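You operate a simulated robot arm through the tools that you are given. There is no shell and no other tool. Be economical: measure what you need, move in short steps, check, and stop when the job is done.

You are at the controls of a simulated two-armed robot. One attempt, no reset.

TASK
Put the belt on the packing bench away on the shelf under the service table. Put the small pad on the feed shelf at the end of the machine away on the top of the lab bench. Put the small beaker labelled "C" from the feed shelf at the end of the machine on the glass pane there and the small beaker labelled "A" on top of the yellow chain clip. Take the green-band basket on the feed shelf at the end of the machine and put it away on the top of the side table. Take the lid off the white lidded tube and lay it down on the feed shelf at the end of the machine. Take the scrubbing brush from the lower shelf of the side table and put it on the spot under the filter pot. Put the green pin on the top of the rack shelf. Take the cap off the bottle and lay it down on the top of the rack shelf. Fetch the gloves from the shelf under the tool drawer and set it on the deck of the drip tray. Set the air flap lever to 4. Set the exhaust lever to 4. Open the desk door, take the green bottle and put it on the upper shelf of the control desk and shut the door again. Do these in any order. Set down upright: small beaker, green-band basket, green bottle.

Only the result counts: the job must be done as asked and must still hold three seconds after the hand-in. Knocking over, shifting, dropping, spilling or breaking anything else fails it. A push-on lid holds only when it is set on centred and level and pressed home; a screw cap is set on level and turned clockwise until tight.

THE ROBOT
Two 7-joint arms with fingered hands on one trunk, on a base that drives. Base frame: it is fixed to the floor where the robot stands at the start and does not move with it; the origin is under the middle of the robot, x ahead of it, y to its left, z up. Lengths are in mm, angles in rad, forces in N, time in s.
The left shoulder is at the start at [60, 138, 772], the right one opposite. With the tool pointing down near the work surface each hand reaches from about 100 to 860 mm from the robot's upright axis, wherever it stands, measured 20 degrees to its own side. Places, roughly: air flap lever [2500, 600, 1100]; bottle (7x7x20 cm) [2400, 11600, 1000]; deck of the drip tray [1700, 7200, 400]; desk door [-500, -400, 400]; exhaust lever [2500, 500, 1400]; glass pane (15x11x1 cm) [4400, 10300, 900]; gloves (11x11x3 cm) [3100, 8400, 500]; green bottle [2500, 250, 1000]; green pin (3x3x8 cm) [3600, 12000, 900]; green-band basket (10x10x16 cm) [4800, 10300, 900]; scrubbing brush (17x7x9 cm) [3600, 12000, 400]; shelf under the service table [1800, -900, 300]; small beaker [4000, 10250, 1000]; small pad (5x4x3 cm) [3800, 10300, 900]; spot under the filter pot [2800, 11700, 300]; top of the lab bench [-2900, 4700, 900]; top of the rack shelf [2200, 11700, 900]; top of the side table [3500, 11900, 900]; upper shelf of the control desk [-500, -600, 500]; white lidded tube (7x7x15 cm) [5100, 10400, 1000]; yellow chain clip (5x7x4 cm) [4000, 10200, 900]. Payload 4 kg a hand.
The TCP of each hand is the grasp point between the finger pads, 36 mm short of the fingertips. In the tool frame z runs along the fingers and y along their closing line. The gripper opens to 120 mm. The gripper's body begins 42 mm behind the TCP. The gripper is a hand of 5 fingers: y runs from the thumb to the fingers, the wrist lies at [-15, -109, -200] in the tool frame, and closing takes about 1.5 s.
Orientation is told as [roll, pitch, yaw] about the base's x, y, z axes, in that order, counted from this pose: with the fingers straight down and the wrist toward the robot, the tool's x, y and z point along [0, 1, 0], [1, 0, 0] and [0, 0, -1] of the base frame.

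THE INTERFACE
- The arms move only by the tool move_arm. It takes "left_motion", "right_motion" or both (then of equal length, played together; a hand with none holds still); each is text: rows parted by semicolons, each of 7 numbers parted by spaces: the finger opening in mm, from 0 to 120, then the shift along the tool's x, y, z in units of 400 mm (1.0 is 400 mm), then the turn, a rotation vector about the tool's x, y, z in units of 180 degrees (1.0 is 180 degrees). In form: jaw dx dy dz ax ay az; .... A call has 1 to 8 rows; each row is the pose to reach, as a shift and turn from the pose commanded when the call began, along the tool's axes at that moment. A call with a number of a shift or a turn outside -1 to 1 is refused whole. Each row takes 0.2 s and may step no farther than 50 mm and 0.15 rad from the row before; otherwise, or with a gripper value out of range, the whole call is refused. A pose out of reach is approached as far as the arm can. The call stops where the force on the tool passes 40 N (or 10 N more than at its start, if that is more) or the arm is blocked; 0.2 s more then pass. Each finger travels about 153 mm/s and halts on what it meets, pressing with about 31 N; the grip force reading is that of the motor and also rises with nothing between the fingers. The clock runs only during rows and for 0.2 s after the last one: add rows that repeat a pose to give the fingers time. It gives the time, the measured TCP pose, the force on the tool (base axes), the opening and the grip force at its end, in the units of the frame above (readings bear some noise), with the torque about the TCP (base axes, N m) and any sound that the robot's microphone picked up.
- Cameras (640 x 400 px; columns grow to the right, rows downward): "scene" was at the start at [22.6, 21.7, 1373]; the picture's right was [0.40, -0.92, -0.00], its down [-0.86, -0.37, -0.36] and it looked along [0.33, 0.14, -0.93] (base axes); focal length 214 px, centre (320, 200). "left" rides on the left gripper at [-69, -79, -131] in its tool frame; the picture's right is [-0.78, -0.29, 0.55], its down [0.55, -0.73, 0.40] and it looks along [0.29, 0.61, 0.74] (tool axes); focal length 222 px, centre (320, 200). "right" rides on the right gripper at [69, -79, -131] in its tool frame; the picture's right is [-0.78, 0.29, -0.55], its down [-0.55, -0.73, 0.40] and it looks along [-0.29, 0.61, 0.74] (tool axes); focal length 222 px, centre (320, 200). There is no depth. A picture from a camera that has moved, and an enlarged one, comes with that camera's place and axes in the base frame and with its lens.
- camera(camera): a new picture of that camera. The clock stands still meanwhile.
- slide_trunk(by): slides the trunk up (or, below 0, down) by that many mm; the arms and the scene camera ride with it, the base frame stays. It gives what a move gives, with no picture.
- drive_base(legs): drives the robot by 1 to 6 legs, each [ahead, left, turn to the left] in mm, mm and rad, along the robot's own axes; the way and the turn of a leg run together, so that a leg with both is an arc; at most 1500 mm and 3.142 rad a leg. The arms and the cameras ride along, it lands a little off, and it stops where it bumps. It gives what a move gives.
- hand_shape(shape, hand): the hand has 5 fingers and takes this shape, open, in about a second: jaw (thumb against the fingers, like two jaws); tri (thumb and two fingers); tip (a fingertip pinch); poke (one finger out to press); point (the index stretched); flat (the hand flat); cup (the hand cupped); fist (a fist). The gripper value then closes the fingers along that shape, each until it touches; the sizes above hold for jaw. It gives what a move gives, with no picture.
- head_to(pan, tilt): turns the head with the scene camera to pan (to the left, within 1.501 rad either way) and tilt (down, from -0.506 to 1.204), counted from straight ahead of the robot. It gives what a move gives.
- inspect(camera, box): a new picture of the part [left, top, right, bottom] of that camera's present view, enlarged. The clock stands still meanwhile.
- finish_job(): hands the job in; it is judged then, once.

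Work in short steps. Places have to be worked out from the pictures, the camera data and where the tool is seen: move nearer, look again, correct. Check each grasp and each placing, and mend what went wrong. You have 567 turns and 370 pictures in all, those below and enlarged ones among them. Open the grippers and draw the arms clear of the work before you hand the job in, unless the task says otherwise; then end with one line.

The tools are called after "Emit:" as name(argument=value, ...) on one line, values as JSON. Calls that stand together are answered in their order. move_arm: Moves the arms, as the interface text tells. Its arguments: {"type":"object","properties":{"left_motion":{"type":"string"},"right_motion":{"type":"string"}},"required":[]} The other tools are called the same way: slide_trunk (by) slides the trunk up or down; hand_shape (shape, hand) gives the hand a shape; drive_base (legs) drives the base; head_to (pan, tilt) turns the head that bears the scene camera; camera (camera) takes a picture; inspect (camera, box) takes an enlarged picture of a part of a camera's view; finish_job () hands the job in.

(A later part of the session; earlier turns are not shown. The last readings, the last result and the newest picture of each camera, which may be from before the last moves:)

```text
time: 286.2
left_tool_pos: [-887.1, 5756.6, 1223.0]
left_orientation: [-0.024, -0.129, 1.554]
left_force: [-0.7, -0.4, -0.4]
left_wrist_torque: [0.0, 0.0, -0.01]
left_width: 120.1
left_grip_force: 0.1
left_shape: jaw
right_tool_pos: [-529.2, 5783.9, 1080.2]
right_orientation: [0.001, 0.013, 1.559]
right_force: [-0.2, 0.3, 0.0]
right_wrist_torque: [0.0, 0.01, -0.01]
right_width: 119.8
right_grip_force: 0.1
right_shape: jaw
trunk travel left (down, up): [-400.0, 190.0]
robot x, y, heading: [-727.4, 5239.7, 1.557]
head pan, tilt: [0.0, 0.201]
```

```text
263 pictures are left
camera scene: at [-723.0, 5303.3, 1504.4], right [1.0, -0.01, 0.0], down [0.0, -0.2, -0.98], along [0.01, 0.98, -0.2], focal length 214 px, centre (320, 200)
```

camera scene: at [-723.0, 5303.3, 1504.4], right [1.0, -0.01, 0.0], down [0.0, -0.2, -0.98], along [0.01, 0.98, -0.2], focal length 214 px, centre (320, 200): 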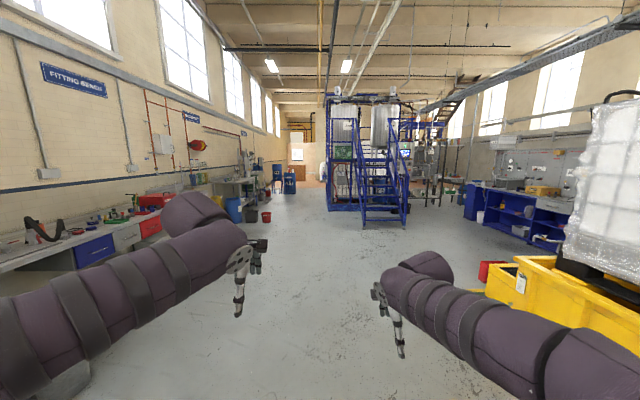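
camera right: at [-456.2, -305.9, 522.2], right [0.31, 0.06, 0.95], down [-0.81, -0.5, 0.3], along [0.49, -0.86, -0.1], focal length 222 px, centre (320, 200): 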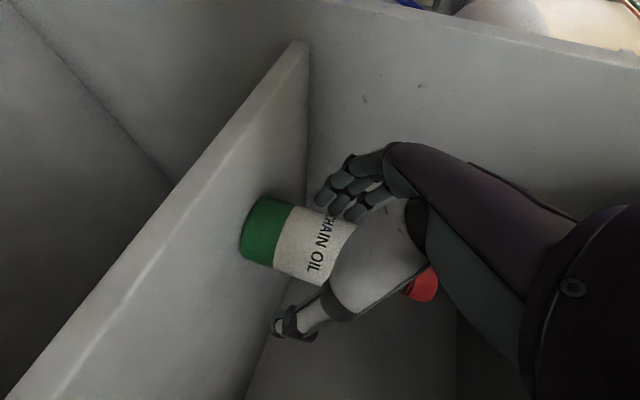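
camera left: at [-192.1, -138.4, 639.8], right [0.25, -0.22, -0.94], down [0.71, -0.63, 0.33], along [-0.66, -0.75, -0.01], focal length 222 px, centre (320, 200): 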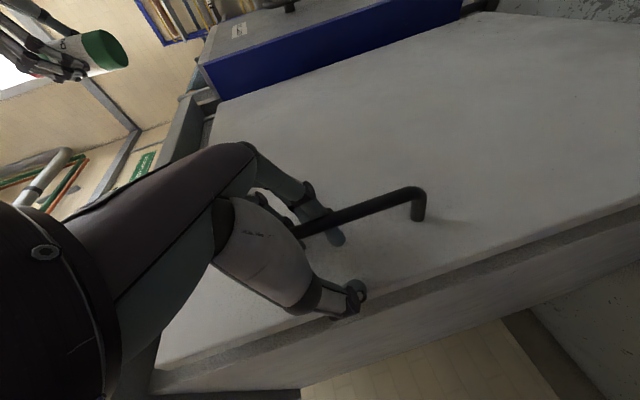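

The blue unit with the tool drawer is to the right at y≈8400. I drive on and turn toward it.

Emit:
drive_base(legs=[[1500, 0, 0.012], [1500, 0, 0], [240, 0, 0], [0, 0, -1.57], [1500, 0, 0]])

Emit:
head_to(pan=0, tilt=0.4)

Emit:
camera(camera="scene")

```text
time: 313.1
left_tool_pos: [1352.5, 8635.8, 1222.5]
left_orientation: [-0.024, -0.129, -0.011]
left_force: [1.1, -0.5, -0.7]
left_wrist_torque: [0.0, -0.01, -0.01]
left_width: 120.0
left_grip_force: 0.0
left_shape: jaw
right_tool_pos: [1381.9, 8277.7, 1080.5]
right_orientation: [-0.001, 0.014, -0.008]
right_force: [-0.3, -0.6, -0.1]
right_wrist_torque: [0.0, 0.0, 0.0]
right_width: 120.0
right_grip_force: 0.1
right_shape: jaw
trunk travel left (down, up): [-400.0, 190.0]
robot x, y, heading: [835.3, 8472.0, -0.009]
head pan, tilt: [0.0, 0.201]
```

```text
time: 313.8
left_tool_pos: [1351.6, 8636.5, 1224.2]
left_orientation: [-0.025, -0.129, -0.013]
left_force: [-0.2, 1.1, 0.2]
left_wrist_torque: [0.0, 0.04, 0.03]
left_width: 120.3
left_grip_force: 0.1
left_shape: jaw
right_tool_pos: [1381.5, 8279.1, 1079.6]
right_orientation: [-0.002, 0.014, -0.007]
right_force: [0.1, 0.2, 0.0]
right_wrist_torque: [0.01, -0.03, 0.01]
right_width: 120.0
right_grip_force: 0.0
right_shape: jaw
trunk travel left (down, up): [-400.0, 190.0]
robot x, y, heading: [836.2, 8469.2, -0.006]
head pan, tilt: [0.0, 0.4]
```

```text
262 pictures are left
camera scene: at [900.7, 8469.6, 1485.9], right [-0.01, -1.0, 0.0], down [-0.39, 0.0, -0.92], along [0.92, -0.01, -0.39], focal length 214 px, centre (320, 200)
```

scene: 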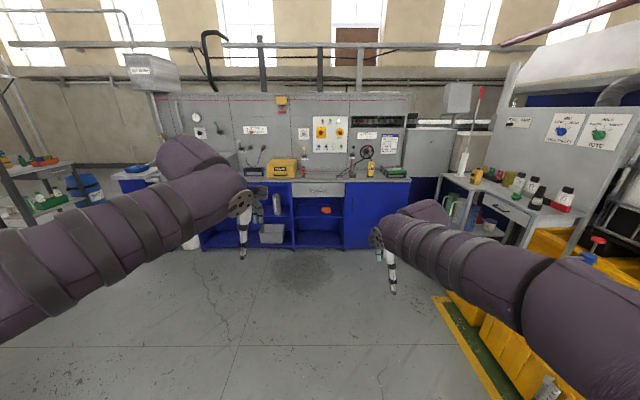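

The gloves (orange) are on the middle shelf under the drawer. Drive nearer.

Emit:
drive_base(legs=[[1300, -20, 0.006]])

Emit:
camera(camera="scene")

Emit:
inspect(camera="scene", box=[240, 160, 440, 280])

```text
time: 320.3
left_tool_pos: [2652.7, 8606.7, 1222.8]
left_orientation: [-0.025, -0.131, -0.012]
left_force: [0.0, -0.1, -0.1]
left_wrist_torque: [0.02, -0.01, -0.01]
left_width: 119.8
left_grip_force: 0.0
left_shape: jaw
right_tool_pos: [2682.4, 8247.7, 1080.1]
right_orientation: [0.002, 0.013, -0.007]
right_force: [0.2, 0.5, 0.1]
right_wrist_torque: [0.0, 0.02, 0.0]
right_width: 120.0
right_grip_force: 0.0
right_shape: jaw
trunk travel left (down, up): [-400.0, 190.0]
robot x, y, heading: [2138.5, 8437.5, -0.01]
head pan, tilt: [0.0, 0.4]
```

```text
261 pictures are left
camera scene: at [2202.1, 8439.8, 1485.8], right [-0.01, -1.0, 0.0], down [-0.39, 0.0, -0.92], along [0.92, -0.01, -0.39], focal length 214 px, centre (320, 200)
```

scene: 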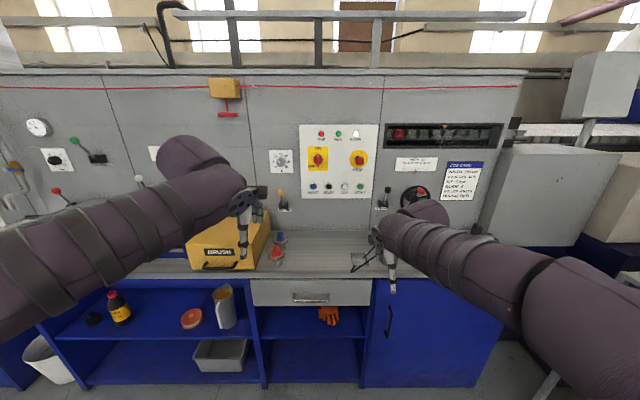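

```text
3.20 times, centred on (340, 220) of scene
camera zoom: at [2202.1, 8439.8, 1485.8], right [-0.01, -1.0, 0.0], down [-0.39, 0.0, -0.92], along [0.92, -0.01, -0.39], focal length 686 px, centre (256, 136)
```

zoom: 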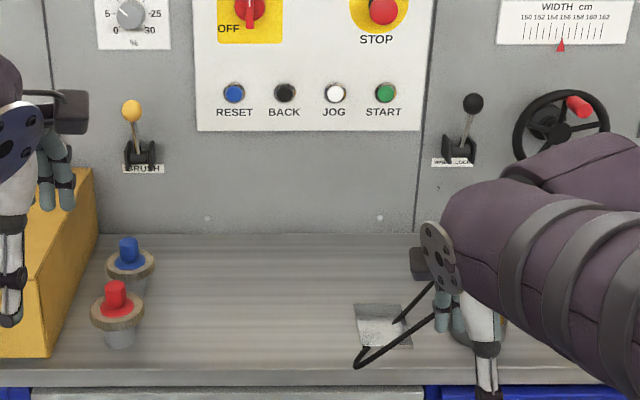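

I lower the trunk to look into the shelf from a lower height.

Emit:
drive_base(legs=[[-350, 0, 0]])

Emit:
slide_trunk(by=-400)

Emit:
camera(camera="scene")

Emit:
inspect(camera="scene", box=[280, 180, 400, 255])

```text
time: 322.6
left_tool_pos: [2299.6, 8609.0, 1223.4]
left_orientation: [-0.025, -0.129, -0.01]
left_force: [-0.4, 0.6, 1.0]
left_wrist_torque: [-0.04, -0.01, 0.02]
left_width: 120.0
left_grip_force: 0.2
left_shape: jaw
right_tool_pos: [2330.3, 8251.0, 1081.0]
right_orientation: [0.001, 0.011, -0.005]
right_force: [-1.1, -0.2, -0.2]
right_wrist_torque: [0.02, 0.0, 0.0]
right_width: 119.9
right_grip_force: 0.0
right_shape: jaw
trunk travel left (down, up): [-400.0, 190.0]
robot x, y, heading: [1786.0, 8443.8, -0.012]
head pan, tilt: [0.0, 0.4]
```

```text
time: 326.4
left_tool_pos: [2299.9, 8610.1, 822.6]
left_orientation: [-0.023, -0.13, -0.01]
left_force: [-0.3, -0.1, -0.4]
left_wrist_torque: [0.01, -0.01, 0.05]
left_width: 120.0
left_grip_force: 0.1
left_shape: jaw
right_tool_pos: [2330.3, 8251.2, 680.0]
right_orientation: [0.001, 0.015, -0.003]
right_force: [0.4, -0.1, -0.9]
right_wrist_torque: [-0.02, 0.03, -0.02]
right_width: 119.7
right_grip_force: 0.1
right_shape: jaw
trunk travel left (down, up): [0.0, 590.0]
robot x, y, heading: [1788.4, 8443.9, -0.002]
head pan, tilt: [0.0, 0.4]
```

```text
259 pictures are left
camera scene: at [1849.3, 8442.2, 1085.9], right [0.0, -1.0, 0.0], down [-0.39, 0.0, -0.92], along [0.92, 0.0, -0.39], focal length 214 px, centre (320, 200)
```

scene: 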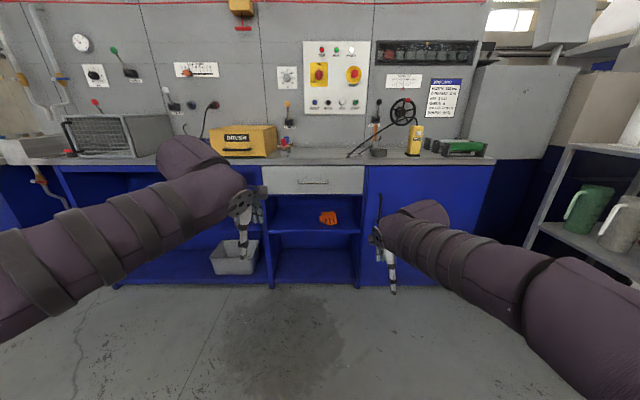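

```text
5.33 times, centred on (340, 218) of scene
camera zoom: at [1849.3, 8442.2, 1085.9], right [0.0, -1.0, 0.0], down [-0.39, 0.0, -0.92], along [0.92, 0.0, -0.39], focal length 1144 px, centre (213, 107)
```

zoom: 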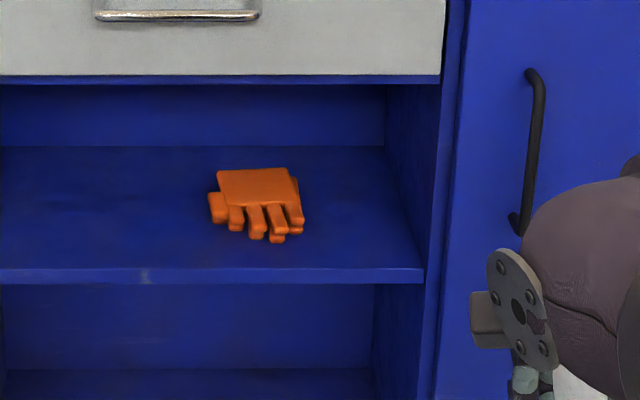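

The gloves lie flat, palm ≈75 mm wide, at about [2985, 8394], shelf z≈470. I prepare the right hand: yaw +90°, and lift the left hand clear.

Emit:
move_arm(right_motion="120 0 0 0 0 0 -0.047; 120 0 0 0 0 0 -0.094; 120 0 0 0 0 0 -0.141; 120 0 0 0 0 0 -0.188; 120 0 0 0 0 0 -0.235; 120 0 0 0 0 0 -0.282; 120 0 0 0 0 0 -0.329; 120 0 0 0 0 0 -0.376", left_motion="120 0 -0.03 -0.1 0 0 0; 120 0 -0.06 -0.2 0 0 0; 120 0 -0.09 -0.3 0 0 0; 120 0 -0.12 -0.4 0 0 0; 120 0 -0.15 -0.5 0 0 0; 120 0 -0.18 -0.6 0 0 0; 120 0 -0.2 -0.7 0 0 0; 120 0 -0.2 -0.8 0 0 0")

Emit:
move_arm(right_motion="120 0 0 0 0 0 -0.042; 120 0 0 0 0 0 -0.084; 120 0 0 0 0 0 -0.124")

Emit:
move_arm(right_motion="120 0 0 0 0 -0.043 0; 120 0 0 0 0 -0.086 0; 120 0 0 0 0 -0.129 0; 120 0 0 0 0 -0.172 0; 120 0 0 0 0 -0.215 0; 120 0 0 0 0 -0.258 0; 120 0 0 0 0 -0.301 0; 120 0 0 0 0 -0.34 0")

Emit:
camera(camera="scene")

```text
time: 328.2
left_tool_pos: [2181.0, 8612.8, 1083.5]
left_orientation: [-0.022, -0.127, -0.011]
left_force: [0.7, 0.2, -0.3]
left_wrist_torque: [0.02, 0.02, -0.04]
left_width: 119.9
left_grip_force: 0.1
left_shape: jaw
left hand out of reach, approached as far as the arm can: row 7, 8
right_tool_pos: [2330.6, 8250.9, 680.1]
right_orientation: [0.013, 0.005, 1.18]
right_force: [-0.4, -0.3, 0.6]
right_wrist_torque: [0.02, -0.02, -0.01]
right_width: 119.8
right_grip_force: 0.0
right_shape: jaw
trunk travel left (down, up): [0.0, 590.0]
robot x, y, heading: [1787.6, 8439.5, -0.008]
head pan, tilt: [0.0, 0.4]
```

```text
time: 329.0
left_tool_pos: [2179.9, 8613.9, 1084.3]
left_orientation: [-0.024, -0.127, -0.011]
left_force: [0.4, 0.0, -0.6]
left_wrist_torque: [0.0, 0.02, 0.04]
left_width: 120.1
left_grip_force: 0.0
left_shape: jaw
right_tool_pos: [2332.0, 8251.7, 679.1]
right_orientation: [0.013, 0.0, 1.57]
right_force: [-0.8, 0.5, 0.2]
right_wrist_torque: [0.01, 0.0, 0.01]
right_width: 120.0
right_grip_force: 0.1
right_shape: jaw
trunk travel left (down, up): [0.0, 590.0]
robot x, y, heading: [1786.7, 8443.0, -0.004]
head pan, tilt: [0.0, 0.4]
```

```text
time: 330.8
left_tool_pos: [2181.9, 8614.6, 1084.0]
left_orientation: [-0.024, -0.129, -0.013]
left_force: [0.3, 0.2, -0.4]
left_wrist_torque: [-0.04, -0.02, -0.01]
left_width: 120.1
left_grip_force: 0.1
left_shape: jaw
right_tool_pos: [2330.2, 8252.0, 681.3]
right_orientation: [-1.056, 0.0, 1.566]
right_force: [0.5, -0.2, 0.3]
right_wrist_torque: [-0.01, -0.03, 0.02]
right_width: 120.0
right_grip_force: 0.1
right_shape: jaw
trunk travel left (down, up): [0.0, 590.0]
robot x, y, heading: [1781.0, 8444.0, -0.002]
head pan, tilt: [0.0, 0.4]
```

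```text
257 pictures are left
camera scene: at [1849.3, 8442.3, 1085.9], right [0.0, -1.0, 0.0], down [-0.39, 0.0, -0.92], along [0.92, 0.0, -0.39], focal length 214 px, centre (320, 200)
```

scene: 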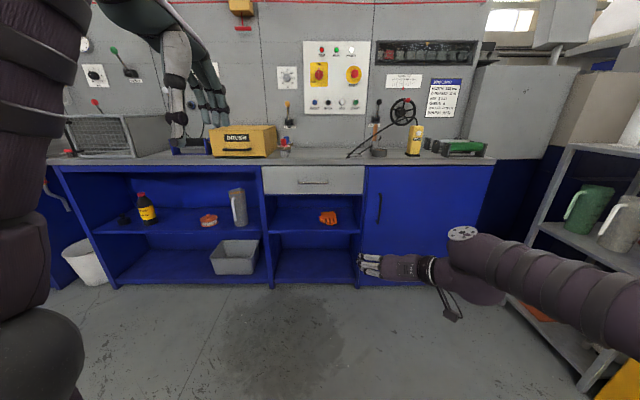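

Now lower the hand to shelf height and drive up to the shelf.

Emit:
move_arm(right_motion="120 0.085 0 0.048 0 0 0; 120 0.17 0 0.096 0 0 0; 120 0.255 0 0.145 0 0 0; 120 0.33 0 0.187 0 0 0")

Emit:
drive_base(legs=[[0, 142, 0], [430, 0, 0.004]])

Emit:
camera(camera="right")

Emit:
camera(camera="scene")

```text
time: 332.0
left_tool_pos: [2181.0, 8612.5, 1083.4]
left_orientation: [-0.02, -0.127, -0.011]
left_force: [0.1, -0.7, 0.5]
left_wrist_torque: [0.08, 0.03, 0.01]
left_width: 120.1
left_grip_force: 0.0
left_shape: jaw
right_tool_pos: [2327.4, 8197.6, 509.0]
right_orientation: [-1.013, 0.002, 1.455]
right_force: [1.0, -0.8, 0.0]
right_wrist_torque: [0.02, -0.04, 0.04]
right_width: 119.8
right_grip_force: 0.0
right_shape: jaw
right hand out of reach, approached as far as the arm can: row 2
trunk travel left (down, up): [0.0, 590.0]
robot x, y, heading: [1784.9, 8442.2, -0.002]
head pan, tilt: [0.0, 0.4]
stopped in row 4 (right hand): the arm was blocked; the commanded pose is now the measured one
```

```text
time: 335.6
left_tool_pos: [2607.8, 8757.1, 1083.3]
left_orientation: [-0.024, -0.129, -0.005]
left_force: [-0.2, -1.0, -0.9]
left_wrist_torque: [-0.01, 0.04, 0.01]
left_width: 120.3
left_grip_force: 0.1
left_shape: jaw
right_tool_pos: [2756.0, 8341.7, 509.0]
right_orientation: [-1.015, 0.003, 1.461]
right_force: [0.3, -0.8, 0.2]
right_wrist_torque: [-0.03, -0.03, 0.02]
right_width: 120.0
right_grip_force: 0.0
right_shape: jaw
trunk travel left (down, up): [0.0, 590.0]
robot x, y, heading: [2214.4, 8581.5, 0.003]
head pan, tilt: [0.0, 0.4]
```

```text
256 pictures are left
camera right: at [2600.0, 8279.3, 520.6], right [-0.02, 0.3, 0.95], down [0.54, -0.8, 0.26], along [0.84, 0.52, -0.15], focal length 222 px, centre (320, 200)
```

right: 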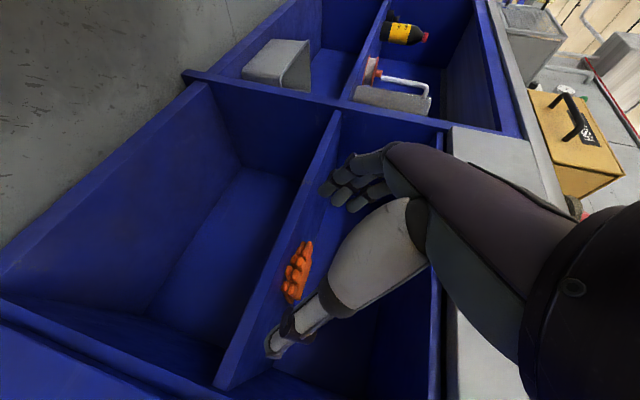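

```text
255 pictures are left
camera scene: at [2277.4, 8583.6, 1085.9], right [0.0, -1.0, 0.0], down [-0.39, 0.0, -0.92], along [0.92, 0.0, -0.39], focal length 214 px, centre (320, 200)
```

scene: 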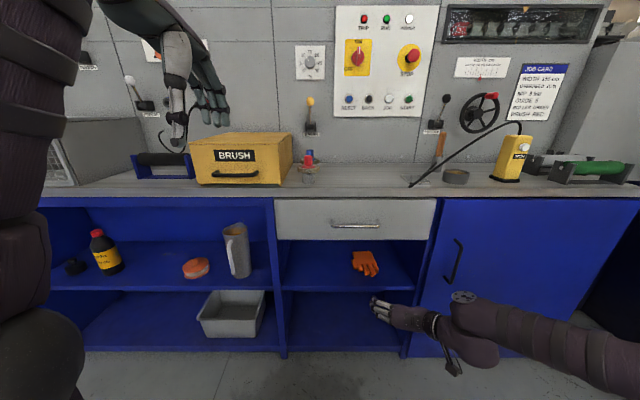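

Triangulation now gives the gloves at ≈[3050, 8382, 450], shelf z≈435. I drive 200 mm ahead and 48 left so that the hand is over their near side.

Emit:
drive_base(legs=[[200, 48, 0]])

Emit:
camera(camera="right")

Emit:
inspect(camera="scene", box=[300, 200, 500, 360])

```text
time: 337.2
left_tool_pos: [2808.5, 8805.3, 1084.4]
left_orientation: [-0.024, -0.129, -0.002]
left_force: [-0.7, 0.6, 0.3]
left_wrist_torque: [-0.02, 0.02, 0.01]
left_width: 119.9
left_grip_force: 0.0
left_shape: jaw
right_tool_pos: [2955.6, 8390.4, 509.9]
right_orientation: [-1.015, 0.005, 1.462]
right_force: [-0.1, 0.8, 0.6]
right_wrist_torque: [-0.02, 0.0, 0.0]
right_width: 119.8
right_grip_force: 0.0
right_shape: jaw
trunk travel left (down, up): [0.0, 590.0]
robot x, y, heading: [2415.6, 8634.1, 0.004]
head pan, tilt: [0.0, 0.4]
```

```text
254 pictures are left
camera right: at [2800.4, 8327.9, 520.6], right [-0.02, 0.3, 0.95], down [0.54, -0.8, 0.26], along [0.84, 0.52, -0.15], focal length 222 px, centre (320, 200)
```

right: 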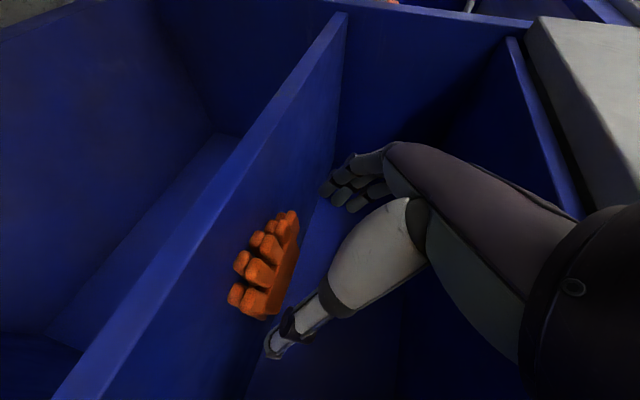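

```text
2.50 times, centred on (400, 280) of scene
camera zoom: at [2477.4, 8631.7, 1085.9], right [0.0, -1.0, 0.0], down [-0.39, 0.0, -0.92], along [0.92, 0.0, -0.39], focal length 536 px, centre (120, 0)
```

zoom: 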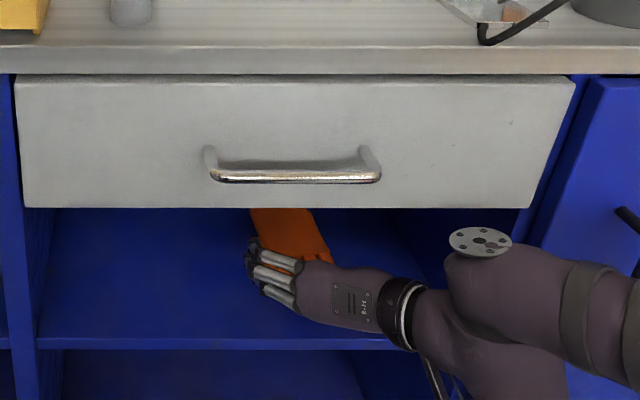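

The gloves are exactly along the hand's axis, 113 mm ahead, about 103 mm wide with the thumb. I advance ~96 mm with the fingers fully open.

Emit:
move_arm(right_motion="120 0 0.006 0.09 0 0 0; 120 0 0.01 0.17 0 0 0; 120 0 0.01 0.24 0 0 0")

Emit:
camera(camera="right")

```text
time: 338.0
left_tool_pos: [2807.1, 8805.3, 1083.6]
left_orientation: [-0.024, -0.129, -0.004]
left_force: [0.0, -0.4, 0.3]
left_wrist_torque: [0.02, -0.02, 0.03]
left_width: 120.0
left_grip_force: 0.2
left_shape: jaw
right_tool_pos: [3035.9, 8385.3, 461.7]
right_orientation: [-1.022, 0.002, 1.461]
right_force: [-2.9, 0.0, 11.4]
right_wrist_torque: [0.78, -0.32, 0.11]
right_width: 120.1
right_grip_force: 0.1
right_shape: jaw
trunk travel left (down, up): [0.0, 590.0]
robot x, y, heading: [2413.1, 8633.0, -0.003]
head pan, tilt: [0.0, 0.4]
```

```text
252 pictures are left
camera right: at [2881.8, 8322.8, 472.1], right [-0.02, 0.3, 0.95], down [0.54, -0.8, 0.26], along [0.84, 0.53, -0.14], focal length 222 px, centre (320, 200)
```

right: 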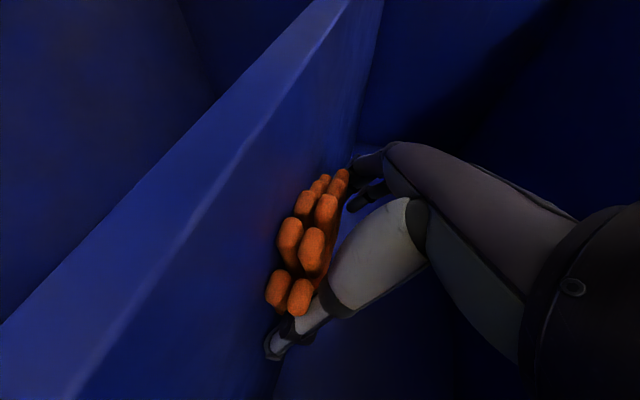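

The fingers straddle the gloves on the shelf. Close.

Emit:
move_arm(right_motion="90 0 0 0 0 0 0; 60 0 0 0 0 0 0; 30 0 0 0 0 0 0; 0 0 0 0 0 0 0; 0 0 0 0 0 0 0; 0 0 0 0 0 0 0; 0 0 0 0 0 0 0")

Emit:
camera(camera="right")

```text
time: 339.6
left_tool_pos: [2807.5, 8805.8, 1084.3]
left_orientation: [-0.024, -0.129, -0.002]
left_force: [0.7, 0.8, 0.2]
left_wrist_torque: [0.0, -0.02, -0.03]
left_width: 120.1
left_grip_force: 0.1
left_shape: jaw
right_tool_pos: [3036.4, 8385.2, 460.4]
right_orientation: [-1.019, 0.002, 1.463]
right_force: [3.2, 3.2, 20.2]
right_wrist_torque: [0.81, -0.71, 0.05]
right_width: 107.9
right_grip_force: 31.3
right_shape: jaw
trunk travel left (down, up): [0.0, 590.0]
robot x, y, heading: [2415.8, 8632.2, 0.001]
head pan, tilt: [0.0, 0.4]
```

```text
251 pictures are left
camera right: at [2881.4, 8322.9, 471.8], right [-0.02, 0.3, 0.95], down [0.54, -0.8, 0.26], along [0.84, 0.53, -0.14], focal length 222 px, centre (320, 200)
```

right: 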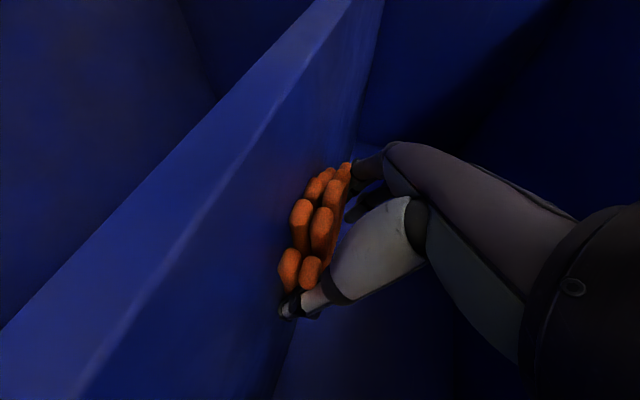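

Gripped at 108 mm. Lift slightly and check.

Emit:
move_arm(right_motion="0 -0.04 0 -0.025 0 0 0; 0 -0.085 0 -0.053 0 0 0; 0 -0.127 0 -0.079 0 0 0")

Emit:
camera(camera="right")

```text
time: 340.4
left_tool_pos: [2808.3, 8806.1, 1084.3]
left_orientation: [-0.023, -0.13, -0.004]
left_force: [-0.2, 0.9, -0.1]
left_wrist_torque: [0.01, 0.05, -0.01]
left_width: 120.1
left_grip_force: 0.1
left_shape: jaw
right_tool_pos: [3037.2, 8385.9, 518.3]
right_orientation: [-1.014, 0.001, 1.462]
right_force: [-0.6, -1.1, -0.8]
right_wrist_torque: [0.01, 0.05, -0.03]
right_width: 107.8
right_grip_force: 30.9
right_shape: jaw
trunk travel left (down, up): [0.0, 590.0]
robot x, y, heading: [2414.1, 8637.6, -0.001]
head pan, tilt: [0.0, 0.4]
```

```text
250 pictures are left
camera right: at [2881.3, 8322.1, 529.7], right [-0.02, 0.3, 0.95], down [0.54, -0.8, 0.26], along [0.84, 0.52, -0.15], focal length 222 px, centre (320, 200)
```

right: 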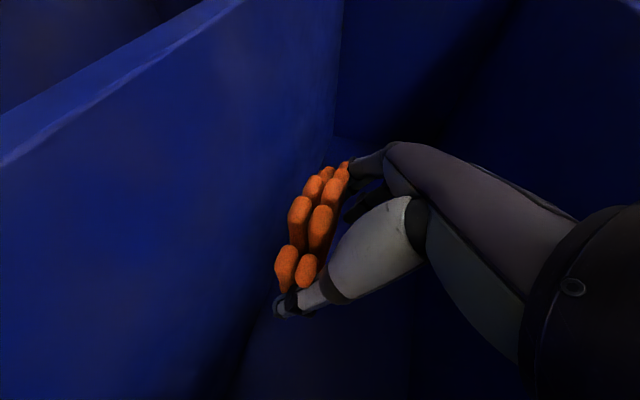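

Held. I back out and turn toward the yellow drip tray.

Emit:
drive_base(legs=[[-500, 0, 0], [-250, 0, 0], [0, 0, -1.57]])

Emit:
camera(camera="scene")

```text
time: 348.6
left_tool_pos: [1837.2, 8236.3, 1083.4]
left_orientation: [-0.023, -0.13, -1.575]
left_force: [-0.2, 0.0, -0.4]
left_wrist_torque: [0.0, -0.01, -0.02]
left_width: 120.0
left_grip_force: 0.1
left_shape: jaw
right_tool_pos: [1417.3, 8006.6, 518.2]
right_orientation: [-1.015, 0.003, -0.107]
right_force: [0.4, -0.1, -0.7]
right_wrist_torque: [0.01, 0.01, 0.01]
right_width: 107.6
right_grip_force: 30.9
right_shape: jaw
trunk travel left (down, up): [0.0, 590.0]
robot x, y, heading: [1665.8, 8634.0, -1.568]
head pan, tilt: [0.0, 0.4]
```

```text
249 pictures are left
camera scene: at [1664.8, 8567.8, 1085.8], right [-1.0, 0.0, 0.0], down [0.0, 0.39, -0.92], along [0.0, -0.92, -0.39], focal length 214 px, centre (320, 200)
```

scene: 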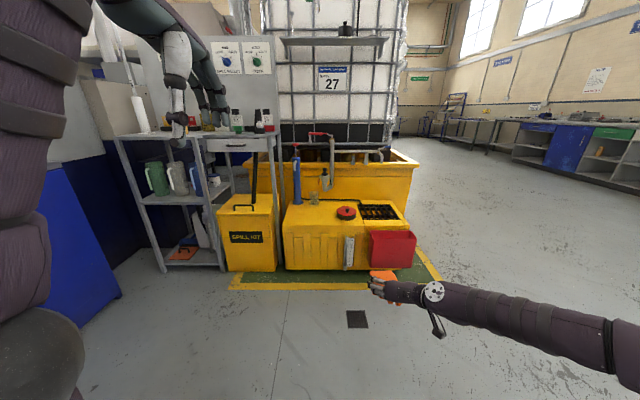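

Zoom on the drip tray deck.

Emit:
inspect(camera="scene", box=[260, 140, 440, 290])

```text
2.67 times, centred on (350, 215) of scene
camera zoom: at [1664.8, 8567.8, 1085.8], right [-1.0, 0.0, 0.0], down [0.0, 0.39, -0.92], along [0.0, -0.92, -0.39], focal length 572 px, centre (240, 160)
```

zoom: 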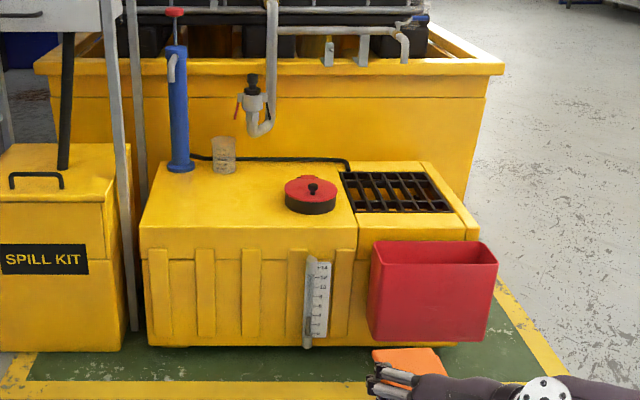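

The free part of the deck is at about [1710, 7260, 400], between the beaker and the red pot. I move the right hand inward a bit and drive up.

Emit:
move_arm(right_motion="0 0 0.06 0 0 0 0; 0 0 0.12 0 0 0 0; 0 0 0.2 -0.01 0 0 0")

Emit:
drive_base(legs=[[0, 215, -0.003], [600, 0, 0]])

Emit:
camera(camera="scene")

Emit:
camera(camera="right")

```text
time: 349.4
left_tool_pos: [1837.2, 8236.8, 1083.0]
left_orientation: [-0.022, -0.128, -1.573]
left_force: [0.1, -0.4, 0.4]
left_wrist_torque: [0.02, 0.01, -0.01]
left_width: 119.8
left_grip_force: 0.0
left_shape: jaw
right_tool_pos: [1497.0, 8002.3, 521.5]
right_orientation: [-1.017, 0.002, -0.107]
right_force: [0.1, 0.1, -0.6]
right_wrist_torque: [0.01, -0.03, -0.02]
right_width: 107.3
right_grip_force: 31.5
right_shape: jaw
trunk travel left (down, up): [0.0, 590.0]
robot x, y, heading: [1662.3, 8628.7, -1.568]
head pan, tilt: [0.0, 0.4]
```

```text
time: 354.1
left_tool_pos: [2045.4, 7628.7, 1084.3]
left_orientation: [-0.024, -0.129, -1.584]
left_force: [-0.7, -0.2, 1.0]
left_wrist_torque: [-0.02, -0.01, 0.0]
left_width: 120.1
left_grip_force: 0.1
left_shape: jaw
right_tool_pos: [1703.4, 7397.9, 520.5]
right_orientation: [-1.015, 0.002, -0.118]
right_force: [-0.1, -0.1, -1.3]
right_wrist_torque: [0.04, 0.02, 0.0]
right_width: 107.3
right_grip_force: 30.7
right_shape: jaw
trunk travel left (down, up): [0.0, 590.0]
robot x, y, heading: [1876.8, 8026.7, -1.581]
head pan, tilt: [0.0, 0.4]
```

```text
247 pictures are left
camera scene: at [1876.5, 7962.1, 1085.8], right [-1.0, 0.01, 0.0], down [0.0, 0.39, -0.92], along [-0.01, -0.92, -0.39], focal length 214 px, centre (320, 200)
```

scene: 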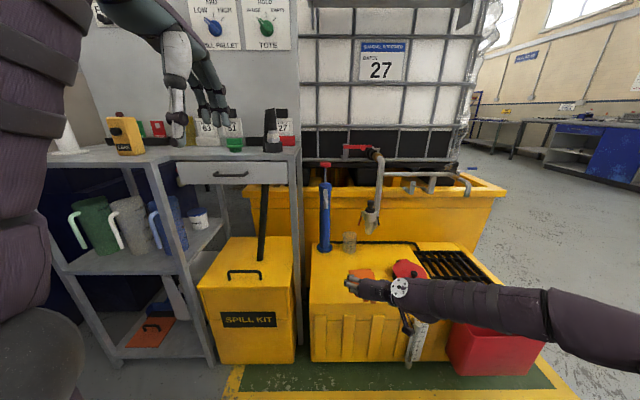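

```text
246 pictures are left
camera right: at [1642.6, 7553.4, 532.2], right [0.3, 0.02, 0.95], down [-0.8, -0.54, 0.26], along [0.52, -0.84, -0.15], focal length 222 px, centre (320, 200)
```

right: 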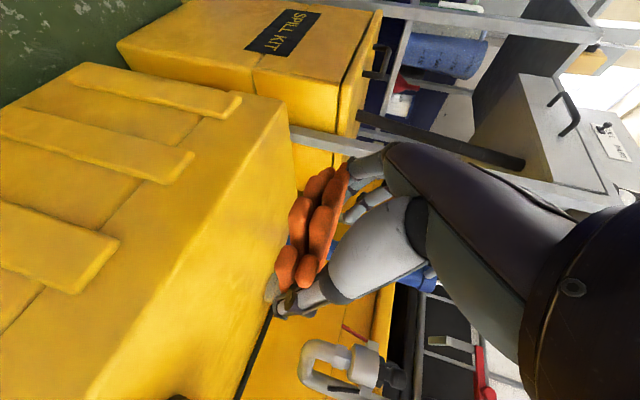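

Aligned; ahead 135 mm more, then lower.

Emit:
drive_base(legs=[[135, 0, 0.01]])

Emit:
move_arm(right_motion="0 0.05 0 0.031 0 0 0; 0 0.1 0 0.062 0 0 0; 0 0.14 0 0.087 0 0 0; 0 0.16 0 0.1 0 0 0")

Emit:
camera(camera="right")

```text
time: 355.4
left_tool_pos: [2049.8, 7494.5, 1083.8]
left_orientation: [-0.024, -0.128, -1.574]
left_force: [-1.2, 0.5, -0.2]
left_wrist_torque: [-0.02, 0.06, -0.01]
left_width: 120.1
left_grip_force: 0.1
left_shape: jaw
right_tool_pos: [1709.2, 7260.2, 521.9]
right_orientation: [-1.017, 0.002, -0.106]
right_force: [0.5, 1.0, -1.1]
right_wrist_torque: [0.05, 0.0, 0.01]
right_width: 107.4
right_grip_force: 31.4
right_shape: jaw
trunk travel left (down, up): [0.0, 590.0]
robot x, y, heading: [1874.1, 7892.4, -1.57]
head pan, tilt: [0.0, 0.4]
```

```text
time: 356.4
left_tool_pos: [2049.2, 7494.9, 1083.4]
left_orientation: [-0.023, -0.128, -1.574]
left_force: [0.0, -0.3, -0.1]
left_wrist_torque: [-0.06, 0.02, 0.0]
left_width: 120.2
left_grip_force: 0.0
left_shape: jaw
right_tool_pos: [1710.7, 7259.5, 445.6]
right_orientation: [-1.015, 0.002, -0.105]
right_force: [0.3, -0.1, -1.3]
right_wrist_torque: [0.03, 0.03, 0.01]
right_width: 107.1
right_grip_force: 31.0
right_shape: jaw
trunk travel left (down, up): [0.0, 590.0]
robot x, y, heading: [1876.9, 7887.1, -1.572]
head pan, tilt: [0.0, 0.4]
```

```text
245 pictures are left
camera right: at [1646.2, 7414.6, 456.5], right [0.3, 0.02, 0.95], down [-0.8, -0.55, 0.26], along [0.53, -0.84, -0.15], focal length 222 px, centre (320, 200)
```

right: 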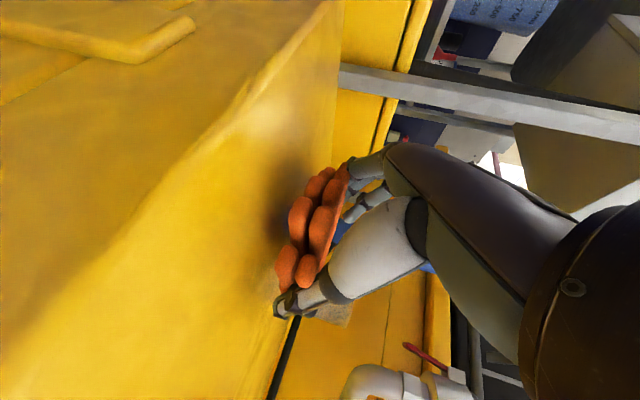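

Close above the deck; lower in small steps to contact.

Emit:
move_arm(right_motion="0 0.014 0 0.009 0 0 0; 0 0.028 0 0.018 0 0 0; 0 0.042 0 0.026 0 0 0; 0 0.056 0 0.035 0 0 0; 0 0.07 0 0.044 0 0 0")

```text
time: 357.7
left_tool_pos: [2049.0, 7495.9, 1084.3]
left_orientation: [-0.025, -0.128, -1.576]
left_force: [-0.2, -0.4, 0.6]
left_wrist_torque: [-0.02, 0.01, -0.01]
left_width: 120.0
left_grip_force: 0.0
left_shape: jaw
right_tool_pos: [1710.2, 7255.1, 421.6]
right_orientation: [-1.036, 0.002, -0.107]
right_force: [-2.2, 6.1, 23.2]
right_wrist_torque: [-0.64, -0.64, -0.13]
right_width: 106.9
right_grip_force: 30.5
right_shape: jaw
trunk travel left (down, up): [0.0, 590.0]
robot x, y, heading: [1874.7, 7889.2, -1.569]
head pan, tilt: [0.0, 0.4]
stopped in row 5 (right hand): the force on the tool passed its limit (the readings are from after the stop); the commanded pose is now the measured one
```

Contact with the deck. Release and withdraw upward.

Emit:
move_arm(right_motion="112 -0.005 0 -0.003 0 0 0; 120 -0.005 0 -0.003 0 0 0; 120 -0.005 0 -0.003 0 0 0; 120 -0.005 0 -0.06 0 0 0; 120 -0.02 0 -0.14 0 0 0; 120 -0.04 0 -0.24 0 0 0")

Emit:
drive_base(legs=[[-400, 0, 0]])

Emit:
inspect(camera="scene", box=[260, 140, 480, 290])

```text
time: 359.1
left_tool_pos: [2047.5, 7494.0, 1083.9]
left_orientation: [-0.021, -0.128, -1.575]
left_force: [-1.2, 0.7, -1.0]
left_wrist_torque: [0.0, -0.01, -0.01]
left_width: 120.3
left_grip_force: 0.1
left_shape: jaw
right_tool_pos: [1717.9, 7329.3, 479.5]
right_orientation: [-1.025, 0.002, -0.107]
right_force: [0.9, 0.6, -0.1]
right_wrist_torque: [0.0, 0.02, -0.05]
right_width: 119.9
right_grip_force: 0.0
right_shape: jaw
trunk travel left (down, up): [0.0, 590.0]
robot x, y, heading: [1877.0, 7892.1, -1.571]
head pan, tilt: [0.0, 0.4]
```

```text
time: 361.6
left_tool_pos: [2047.5, 7893.3, 1083.7]
left_orientation: [-0.024, -0.128, -1.578]
left_force: [-0.3, 0.0, 0.1]
left_wrist_torque: [0.03, -0.01, -0.03]
left_width: 120.1
left_grip_force: 0.0
left_shape: jaw
right_tool_pos: [1715.5, 7728.0, 479.9]
right_orientation: [-1.026, 0.001, -0.107]
right_force: [0.3, -0.7, -0.2]
right_wrist_torque: [0.02, -0.02, 0.0]
right_width: 119.9
right_grip_force: 0.0
right_shape: jaw
trunk travel left (down, up): [0.0, 590.0]
robot x, y, heading: [1876.8, 8283.8, -1.571]
head pan, tilt: [0.0, 0.4]
```

```text
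2.67 times, centred on (370, 215) of scene
camera zoom: at [1876.3, 8224.1, 1085.8], right [-1.0, 0.0, 0.0], down [0.0, 0.39, -0.92], along [0.0, -0.92, -0.39], focal length 572 px, centre (187, 160)
```

zoom: 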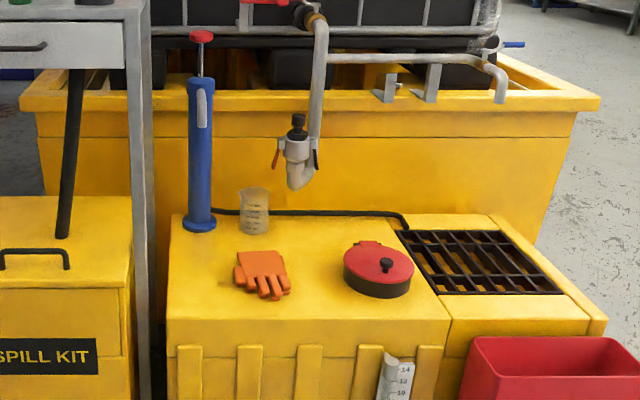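

Gloves are on the deck. Next the feed shelf: raise the trunk, turn to face +y and look.

Emit:
slide_trunk(by=450)

Emit:
drive_base(legs=[[-300, 0, 0], [0, 0, 1.57], [0, 0, 0.8]])

Emit:
head_to(pan=0, tilt=0.2)

Emit:
camera(camera="scene")

```text
refused: 450 is not a number from -400 to 400
```

```text
time: 369.6
left_tool_pos: [2023.5, 8995.7, 1083.5]
left_orientation: [-0.023, -0.128, 0.802]
left_force: [0.4, 0.2, 0.6]
left_wrist_torque: [0.01, -0.01, 0.01]
left_width: 119.6
left_grip_force: 0.0
left_shape: jaw
right_tool_pos: [2377.1, 8886.8, 479.4]
right_orientation: [-1.027, 0.002, 2.271]
right_force: [0.6, -0.1, -0.7]
right_wrist_torque: [0.01, 0.03, 0.0]
right_width: 119.9
right_grip_force: 0.1
right_shape: jaw
trunk travel left (down, up): [0.0, 590.0]
robot x, y, heading: [1875.9, 8590.8, 0.809]
head pan, tilt: [0.0, 0.4]
```

```text
time: 370.4
left_tool_pos: [2023.5, 8995.5, 1084.5]
left_orientation: [-0.022, -0.13, 0.804]
left_force: [-0.1, 0.1, -0.8]
left_wrist_torque: [0.02, -0.02, 0.01]
left_width: 119.8
left_grip_force: 0.1
left_shape: jaw
right_tool_pos: [2376.6, 8885.7, 479.7]
right_orientation: [-1.026, 0.003, 2.271]
right_force: [0.5, 0.2, 0.1]
right_wrist_torque: [-0.02, -0.01, 0.0]
right_width: 119.9
right_grip_force: 0.0
right_shape: jaw
trunk travel left (down, up): [0.0, 590.0]
robot x, y, heading: [1874.3, 8587.1, 0.81]
head pan, tilt: [0.0, 0.201]
```

```text
243 pictures are left
camera scene: at [1920.4, 8636.1, 1104.3], right [0.72, -0.69, 0.0], down [-0.14, -0.14, -0.98], along [0.68, 0.71, -0.2], focal length 214 px, centre (320, 200)
```

scene: 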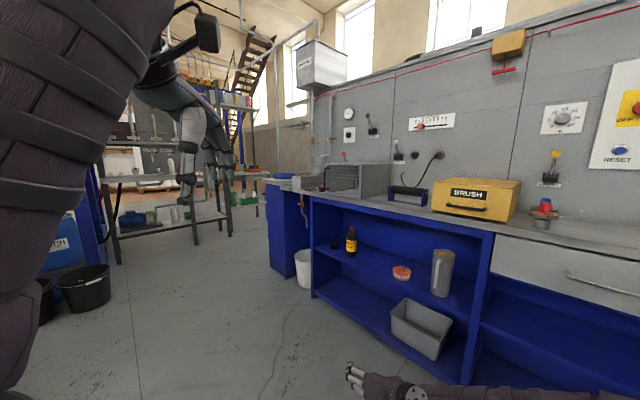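

I raise the trunk, face +y and drive on along x≈2100 to y≈10200, then look toward +x.

Emit:
slide_trunk(by=400)

Emit:
drive_base(legs=[[0, 0, 0.76], [1300, -200, 0]])

Emit:
head_to(pan=-0.7, tilt=0.3)

Emit:
camera(camera="scene")

```text
time: 374.2
left_tool_pos: [2023.1, 8997.1, 1484.2]
left_orientation: [-0.023, -0.129, 0.802]
left_force: [-0.1, 0.1, 0.9]
left_wrist_torque: [0.03, 0.0, -0.01]
left_width: 120.3
left_grip_force: 0.0
left_shape: jaw
right_tool_pos: [2376.2, 8886.1, 879.2]
right_orientation: [-1.027, 0.003, 2.271]
right_force: [-0.3, 1.3, -0.1]
right_wrist_torque: [0.01, -0.02, 0.02]
right_width: 120.1
right_grip_force: 0.0
right_shape: jaw
trunk travel left (down, up): [-400.0, 190.0]
robot x, y, heading: [1875.3, 8590.7, 0.811]
head pan, tilt: [0.0, 0.201]
```

```text
time: 382.8
left_tool_pos: [1902.8, 10295.2, 1483.0]
left_orientation: [-0.023, -0.128, 1.569]
left_force: [0.6, -0.9, 1.1]
left_wrist_torque: [-0.03, -0.03, 0.04]
left_width: 120.1
left_grip_force: 0.1
left_shape: jaw
right_tool_pos: [2234.0, 10460.6, 879.4]
right_orientation: [-1.025, 0.001, 3.035]
right_force: [-1.0, -0.4, 0.5]
right_wrist_torque: [0.01, 0.04, -0.01]
right_width: 119.7
right_grip_force: 0.0
right_shape: jaw
trunk travel left (down, up): [-400.0, 190.0]
robot x, y, heading: [2074.0, 9897.8, 1.575]
head pan, tilt: [0.0, 0.201]
```

```text
time: 383.9
left_tool_pos: [1900.8, 10295.6, 1483.8]
left_orientation: [-0.023, -0.129, 1.568]
left_force: [0.7, -0.1, -0.2]
left_wrist_torque: [-0.02, -0.01, 0.01]
left_width: 120.0
left_grip_force: 0.1
left_shape: jaw
right_tool_pos: [2231.8, 10460.4, 880.9]
right_orientation: [-1.026, 0.0, 3.034]
right_force: [0.6, -0.1, -0.6]
right_wrist_torque: [-0.03, -0.02, 0.02]
right_width: 119.6
right_grip_force: 0.1
right_shape: jaw
trunk travel left (down, up): [-400.0, 190.0]
robot x, y, heading: [2080.2, 9898.1, 1.569]
head pan, tilt: [-0.7, 0.3]
```

```text
242 pictures are left
camera scene: at [2136.8, 9941.5, 1495.1], right [0.77, -0.64, 0.0], down [-0.19, -0.23, -0.96], along [0.61, 0.73, -0.3], focal length 214 px, centre (320, 200)
```

scene: 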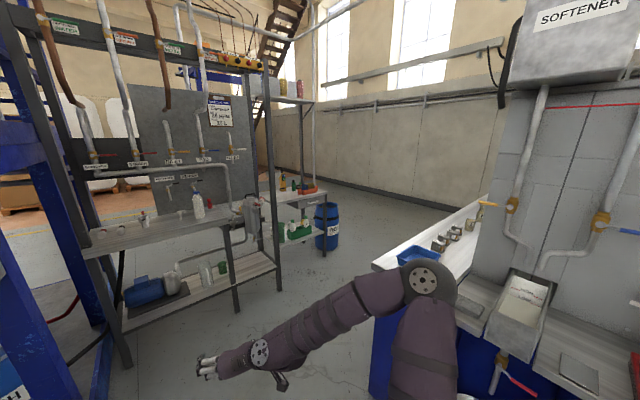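

The feed shelf begins at x≈3050, y≈10400 and runs along x; its open side faces +y, with an aisle to y≈11500. I restore the right hand to pointing down, then turn here to face −y.

Emit:
move_arm(right_motion="120 0 0 -0.03 0 0.043 0; 120 0 0 -0.06 0 0.086 0; 120 0 0 -0.09 0 0.129 0; 120 0 0 -0.12 0 0.172 0; 120 0 0 -0.15 0 0.215 0; 120 0 0 -0.18 0 0.258 0; 120 0 0 -0.2 0 0.301 0; 120 0 0 -0.2 0 0.326 0")

Emit:
move_arm(right_motion="120 0 0 -0.05 0 0 0.047; 120 0 0 -0.1 0 0 0.094; 120 0 0 -0.15 0 0 0.141; 120 0 0 -0.2 0 0 0.188; 120 0 0 -0.25 0 0 0.235; 120 0 0 -0.3 0 0 0.282; 120 0 0 -0.3 0 0 0.329; 120 0 0 -0.3 0 0 0.376")

Emit:
drive_base(legs=[[0, 0, -1.57], [0, 0, -1.57], [-1000, 0, 0], [0, 900, 0]])

Emit:
head_to(pan=0.5, tilt=0.5)

Emit:
camera(camera="scene")

```text
time: 385.7
left_tool_pos: [1901.1, 10295.0, 1484.2]
left_orientation: [-0.021, -0.128, 1.566]
left_force: [-0.2, 0.0, 0.7]
left_wrist_torque: [0.0, 0.02, 0.02]
left_width: 119.9
left_grip_force: 0.1
left_shape: jaw
right_tool_pos: [2227.8, 10391.7, 921.0]
right_orientation: [0.001, 0.002, 3.034]
right_force: [0.3, -0.3, -0.9]
right_wrist_torque: [0.07, 0.04, -0.01]
right_width: 119.9
right_grip_force: 0.1
right_shape: jaw
trunk travel left (down, up): [-400.0, 190.0]
robot x, y, heading: [2075.7, 9901.5, 1.573]
head pan, tilt: [-0.7, 0.3]
```

```text
time: 387.5
left_tool_pos: [1901.4, 10294.2, 1483.4]
left_orientation: [-0.023, -0.13, 1.568]
left_force: [0.1, -0.1, 1.1]
left_wrist_torque: [-0.01, 0.0, 0.02]
left_width: 120.0
left_grip_force: 0.0
left_shape: jaw
right_tool_pos: [2226.1, 10392.7, 1041.6]
right_orientation: [-0.004, -0.002, 1.853]
right_force: [-0.3, 0.6, -0.2]
right_wrist_torque: [0.02, 0.01, -0.01]
right_width: 119.9
right_grip_force: 0.0
right_shape: jaw
trunk travel left (down, up): [-400.0, 190.0]
robot x, y, heading: [2075.7, 9898.1, 1.573]
head pan, tilt: [-0.7, 0.3]
```

```text
time: 399.1
left_tool_pos: [2244.2, 10308.7, 1483.5]
left_orientation: [-0.023, -0.127, -1.569]
left_force: [0.7, 0.0, -0.9]
left_wrist_torque: [-0.01, 0.01, -0.02]
left_width: 120.1
left_grip_force: 0.1
left_shape: jaw
right_tool_pos: [1920.8, 10208.7, 1040.9]
right_orientation: [-0.003, -0.002, -1.28]
right_force: [0.4, 0.2, 0.0]
right_wrist_torque: [0.0, -0.04, -0.01]
right_width: 119.8
right_grip_force: 0.0
right_shape: jaw
trunk travel left (down, up): [-400.0, 190.0]
robot x, y, heading: [2070.2, 10700.6, -1.561]
head pan, tilt: [-0.7, 0.3]
stopped in leg 3: the robot was blocked; the commanded pose is now the measured one
```

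```text
time: 400.5
left_tool_pos: [2243.5, 10307.4, 1484.2]
left_orientation: [-0.022, -0.127, -1.566]
left_force: [0.7, 0.5, 0.1]
left_wrist_torque: [-0.01, -0.02, 0.02]
left_width: 119.9
left_grip_force: 0.1
left_shape: jaw
right_tool_pos: [1919.5, 10208.4, 1041.7]
right_orientation: [-0.003, -0.002, -1.281]
right_force: [-0.6, 1.4, 0.3]
right_wrist_torque: [-0.02, -0.04, 0.02]
right_width: 119.9
right_grip_force: 0.0
right_shape: jaw
trunk travel left (down, up): [-400.0, 190.0]
robot x, y, heading: [2071.8, 10702.0, -1.563]
head pan, tilt: [0.499, 0.499]
```

```text
241 pictures are left
camera scene: at [2113.1, 10650.7, 1476.7], right [-0.87, -0.49, 0.0], down [-0.23, 0.42, -0.88], along [0.43, -0.77, -0.48], focal length 214 px, centre (320, 200)
```

scene: 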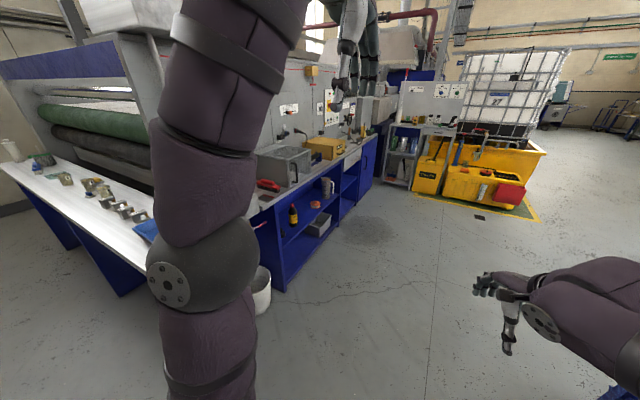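

The robot was blocked when backing. Let me look to the sides and behind.

Emit:
drive_base(legs=[[60, 0, 0]])

Emit:
head_to(pan=-1.5, tilt=0.8)

Emit:
camera(camera="scene")

Emit:
head_to(pan=1.5, tilt=0.6)

Emit:
camera(camera="scene")

```text
time: 401.5
left_tool_pos: [2244.4, 10244.3, 1483.2]
left_orientation: [-0.021, -0.126, -1.568]
left_force: [0.1, 0.0, -0.4]
left_wrist_torque: [0.03, -0.02, 0.01]
left_width: 120.0
left_grip_force: 0.1
left_shape: jaw
right_tool_pos: [1921.0, 10146.3, 1040.3]
right_orientation: [-0.003, -0.001, -1.281]
right_force: [-0.7, -0.5, -0.8]
right_wrist_torque: [-0.01, 0.02, -0.02]
right_width: 120.0
right_grip_force: 0.1
right_shape: jaw
trunk travel left (down, up): [-400.0, 190.0]
robot x, y, heading: [2066.6, 10640.3, -1.561]
head pan, tilt: [0.499, 0.499]
```

```text
time: 403.4
left_tool_pos: [2243.9, 10245.7, 1483.0]
left_orientation: [-0.022, -0.128, -1.567]
left_force: [-0.2, -0.1, -0.5]
left_wrist_torque: [0.04, -0.01, 0.03]
left_width: 120.2
left_grip_force: 0.1
left_shape: jaw
right_tool_pos: [1922.1, 10147.4, 1042.3]
right_orientation: [-0.004, 0.0, -1.281]
right_force: [-0.3, 0.3, 0.7]
right_wrist_torque: [0.01, 0.01, 0.01]
right_width: 119.8
right_grip_force: 0.1
right_shape: jaw
trunk travel left (down, up): [-400.0, 190.0]
robot x, y, heading: [2069.2, 10640.9, -1.566]
head pan, tilt: [-1.499, 0.799]
```

```text
240 pictures are left
camera scene: at [1989.0, 10664.1, 1450.8], right [-0.08, 1.0, 0.0], down [0.71, 0.06, -0.7], along [-0.69, -0.06, -0.72], focal length 214 px, centre (320, 200)
```

scene: 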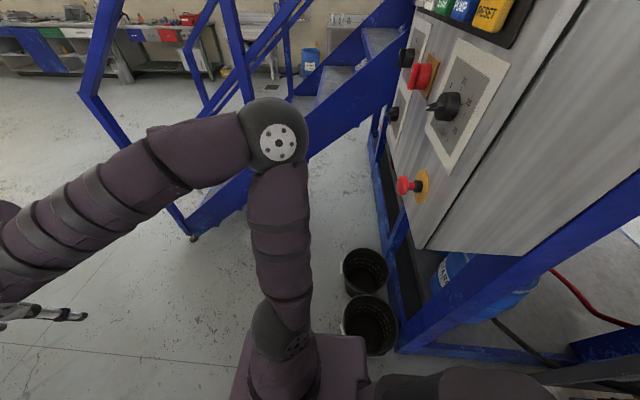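

```text
time: 406.0
left_tool_pos: [2245.2, 10246.9, 1483.3]
left_orientation: [-0.022, -0.127, -1.567]
left_force: [-0.8, -0.2, 0.2]
left_wrist_torque: [0.0, 0.0, -0.01]
left_width: 120.1
left_grip_force: 0.1
left_shape: jaw
right_tool_pos: [1922.5, 10149.3, 1040.9]
right_orientation: [-0.004, -0.001, -1.28]
right_force: [-0.6, 0.1, -0.7]
right_wrist_torque: [-0.01, 0.02, 0.0]
right_width: 119.9
right_grip_force: 0.1
right_shape: jaw
trunk travel left (down, up): [-400.0, 190.0]
robot x, y, heading: [2068.8, 10640.4, -1.563]
head pan, tilt: [1.499, 0.6]
```

```text
239 pictures are left
camera scene: at [2157.7, 10665.1, 1467.6], right [-0.06, -1.0, 0.0], down [-0.56, 0.04, -0.83], along [0.82, -0.05, -0.56], focal length 214 px, centre (320, 200)
```

scene: 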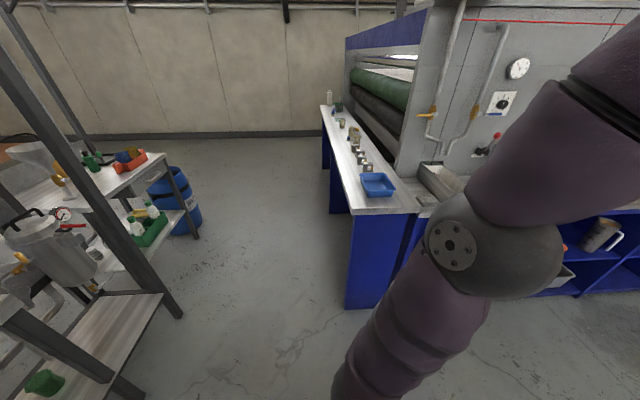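

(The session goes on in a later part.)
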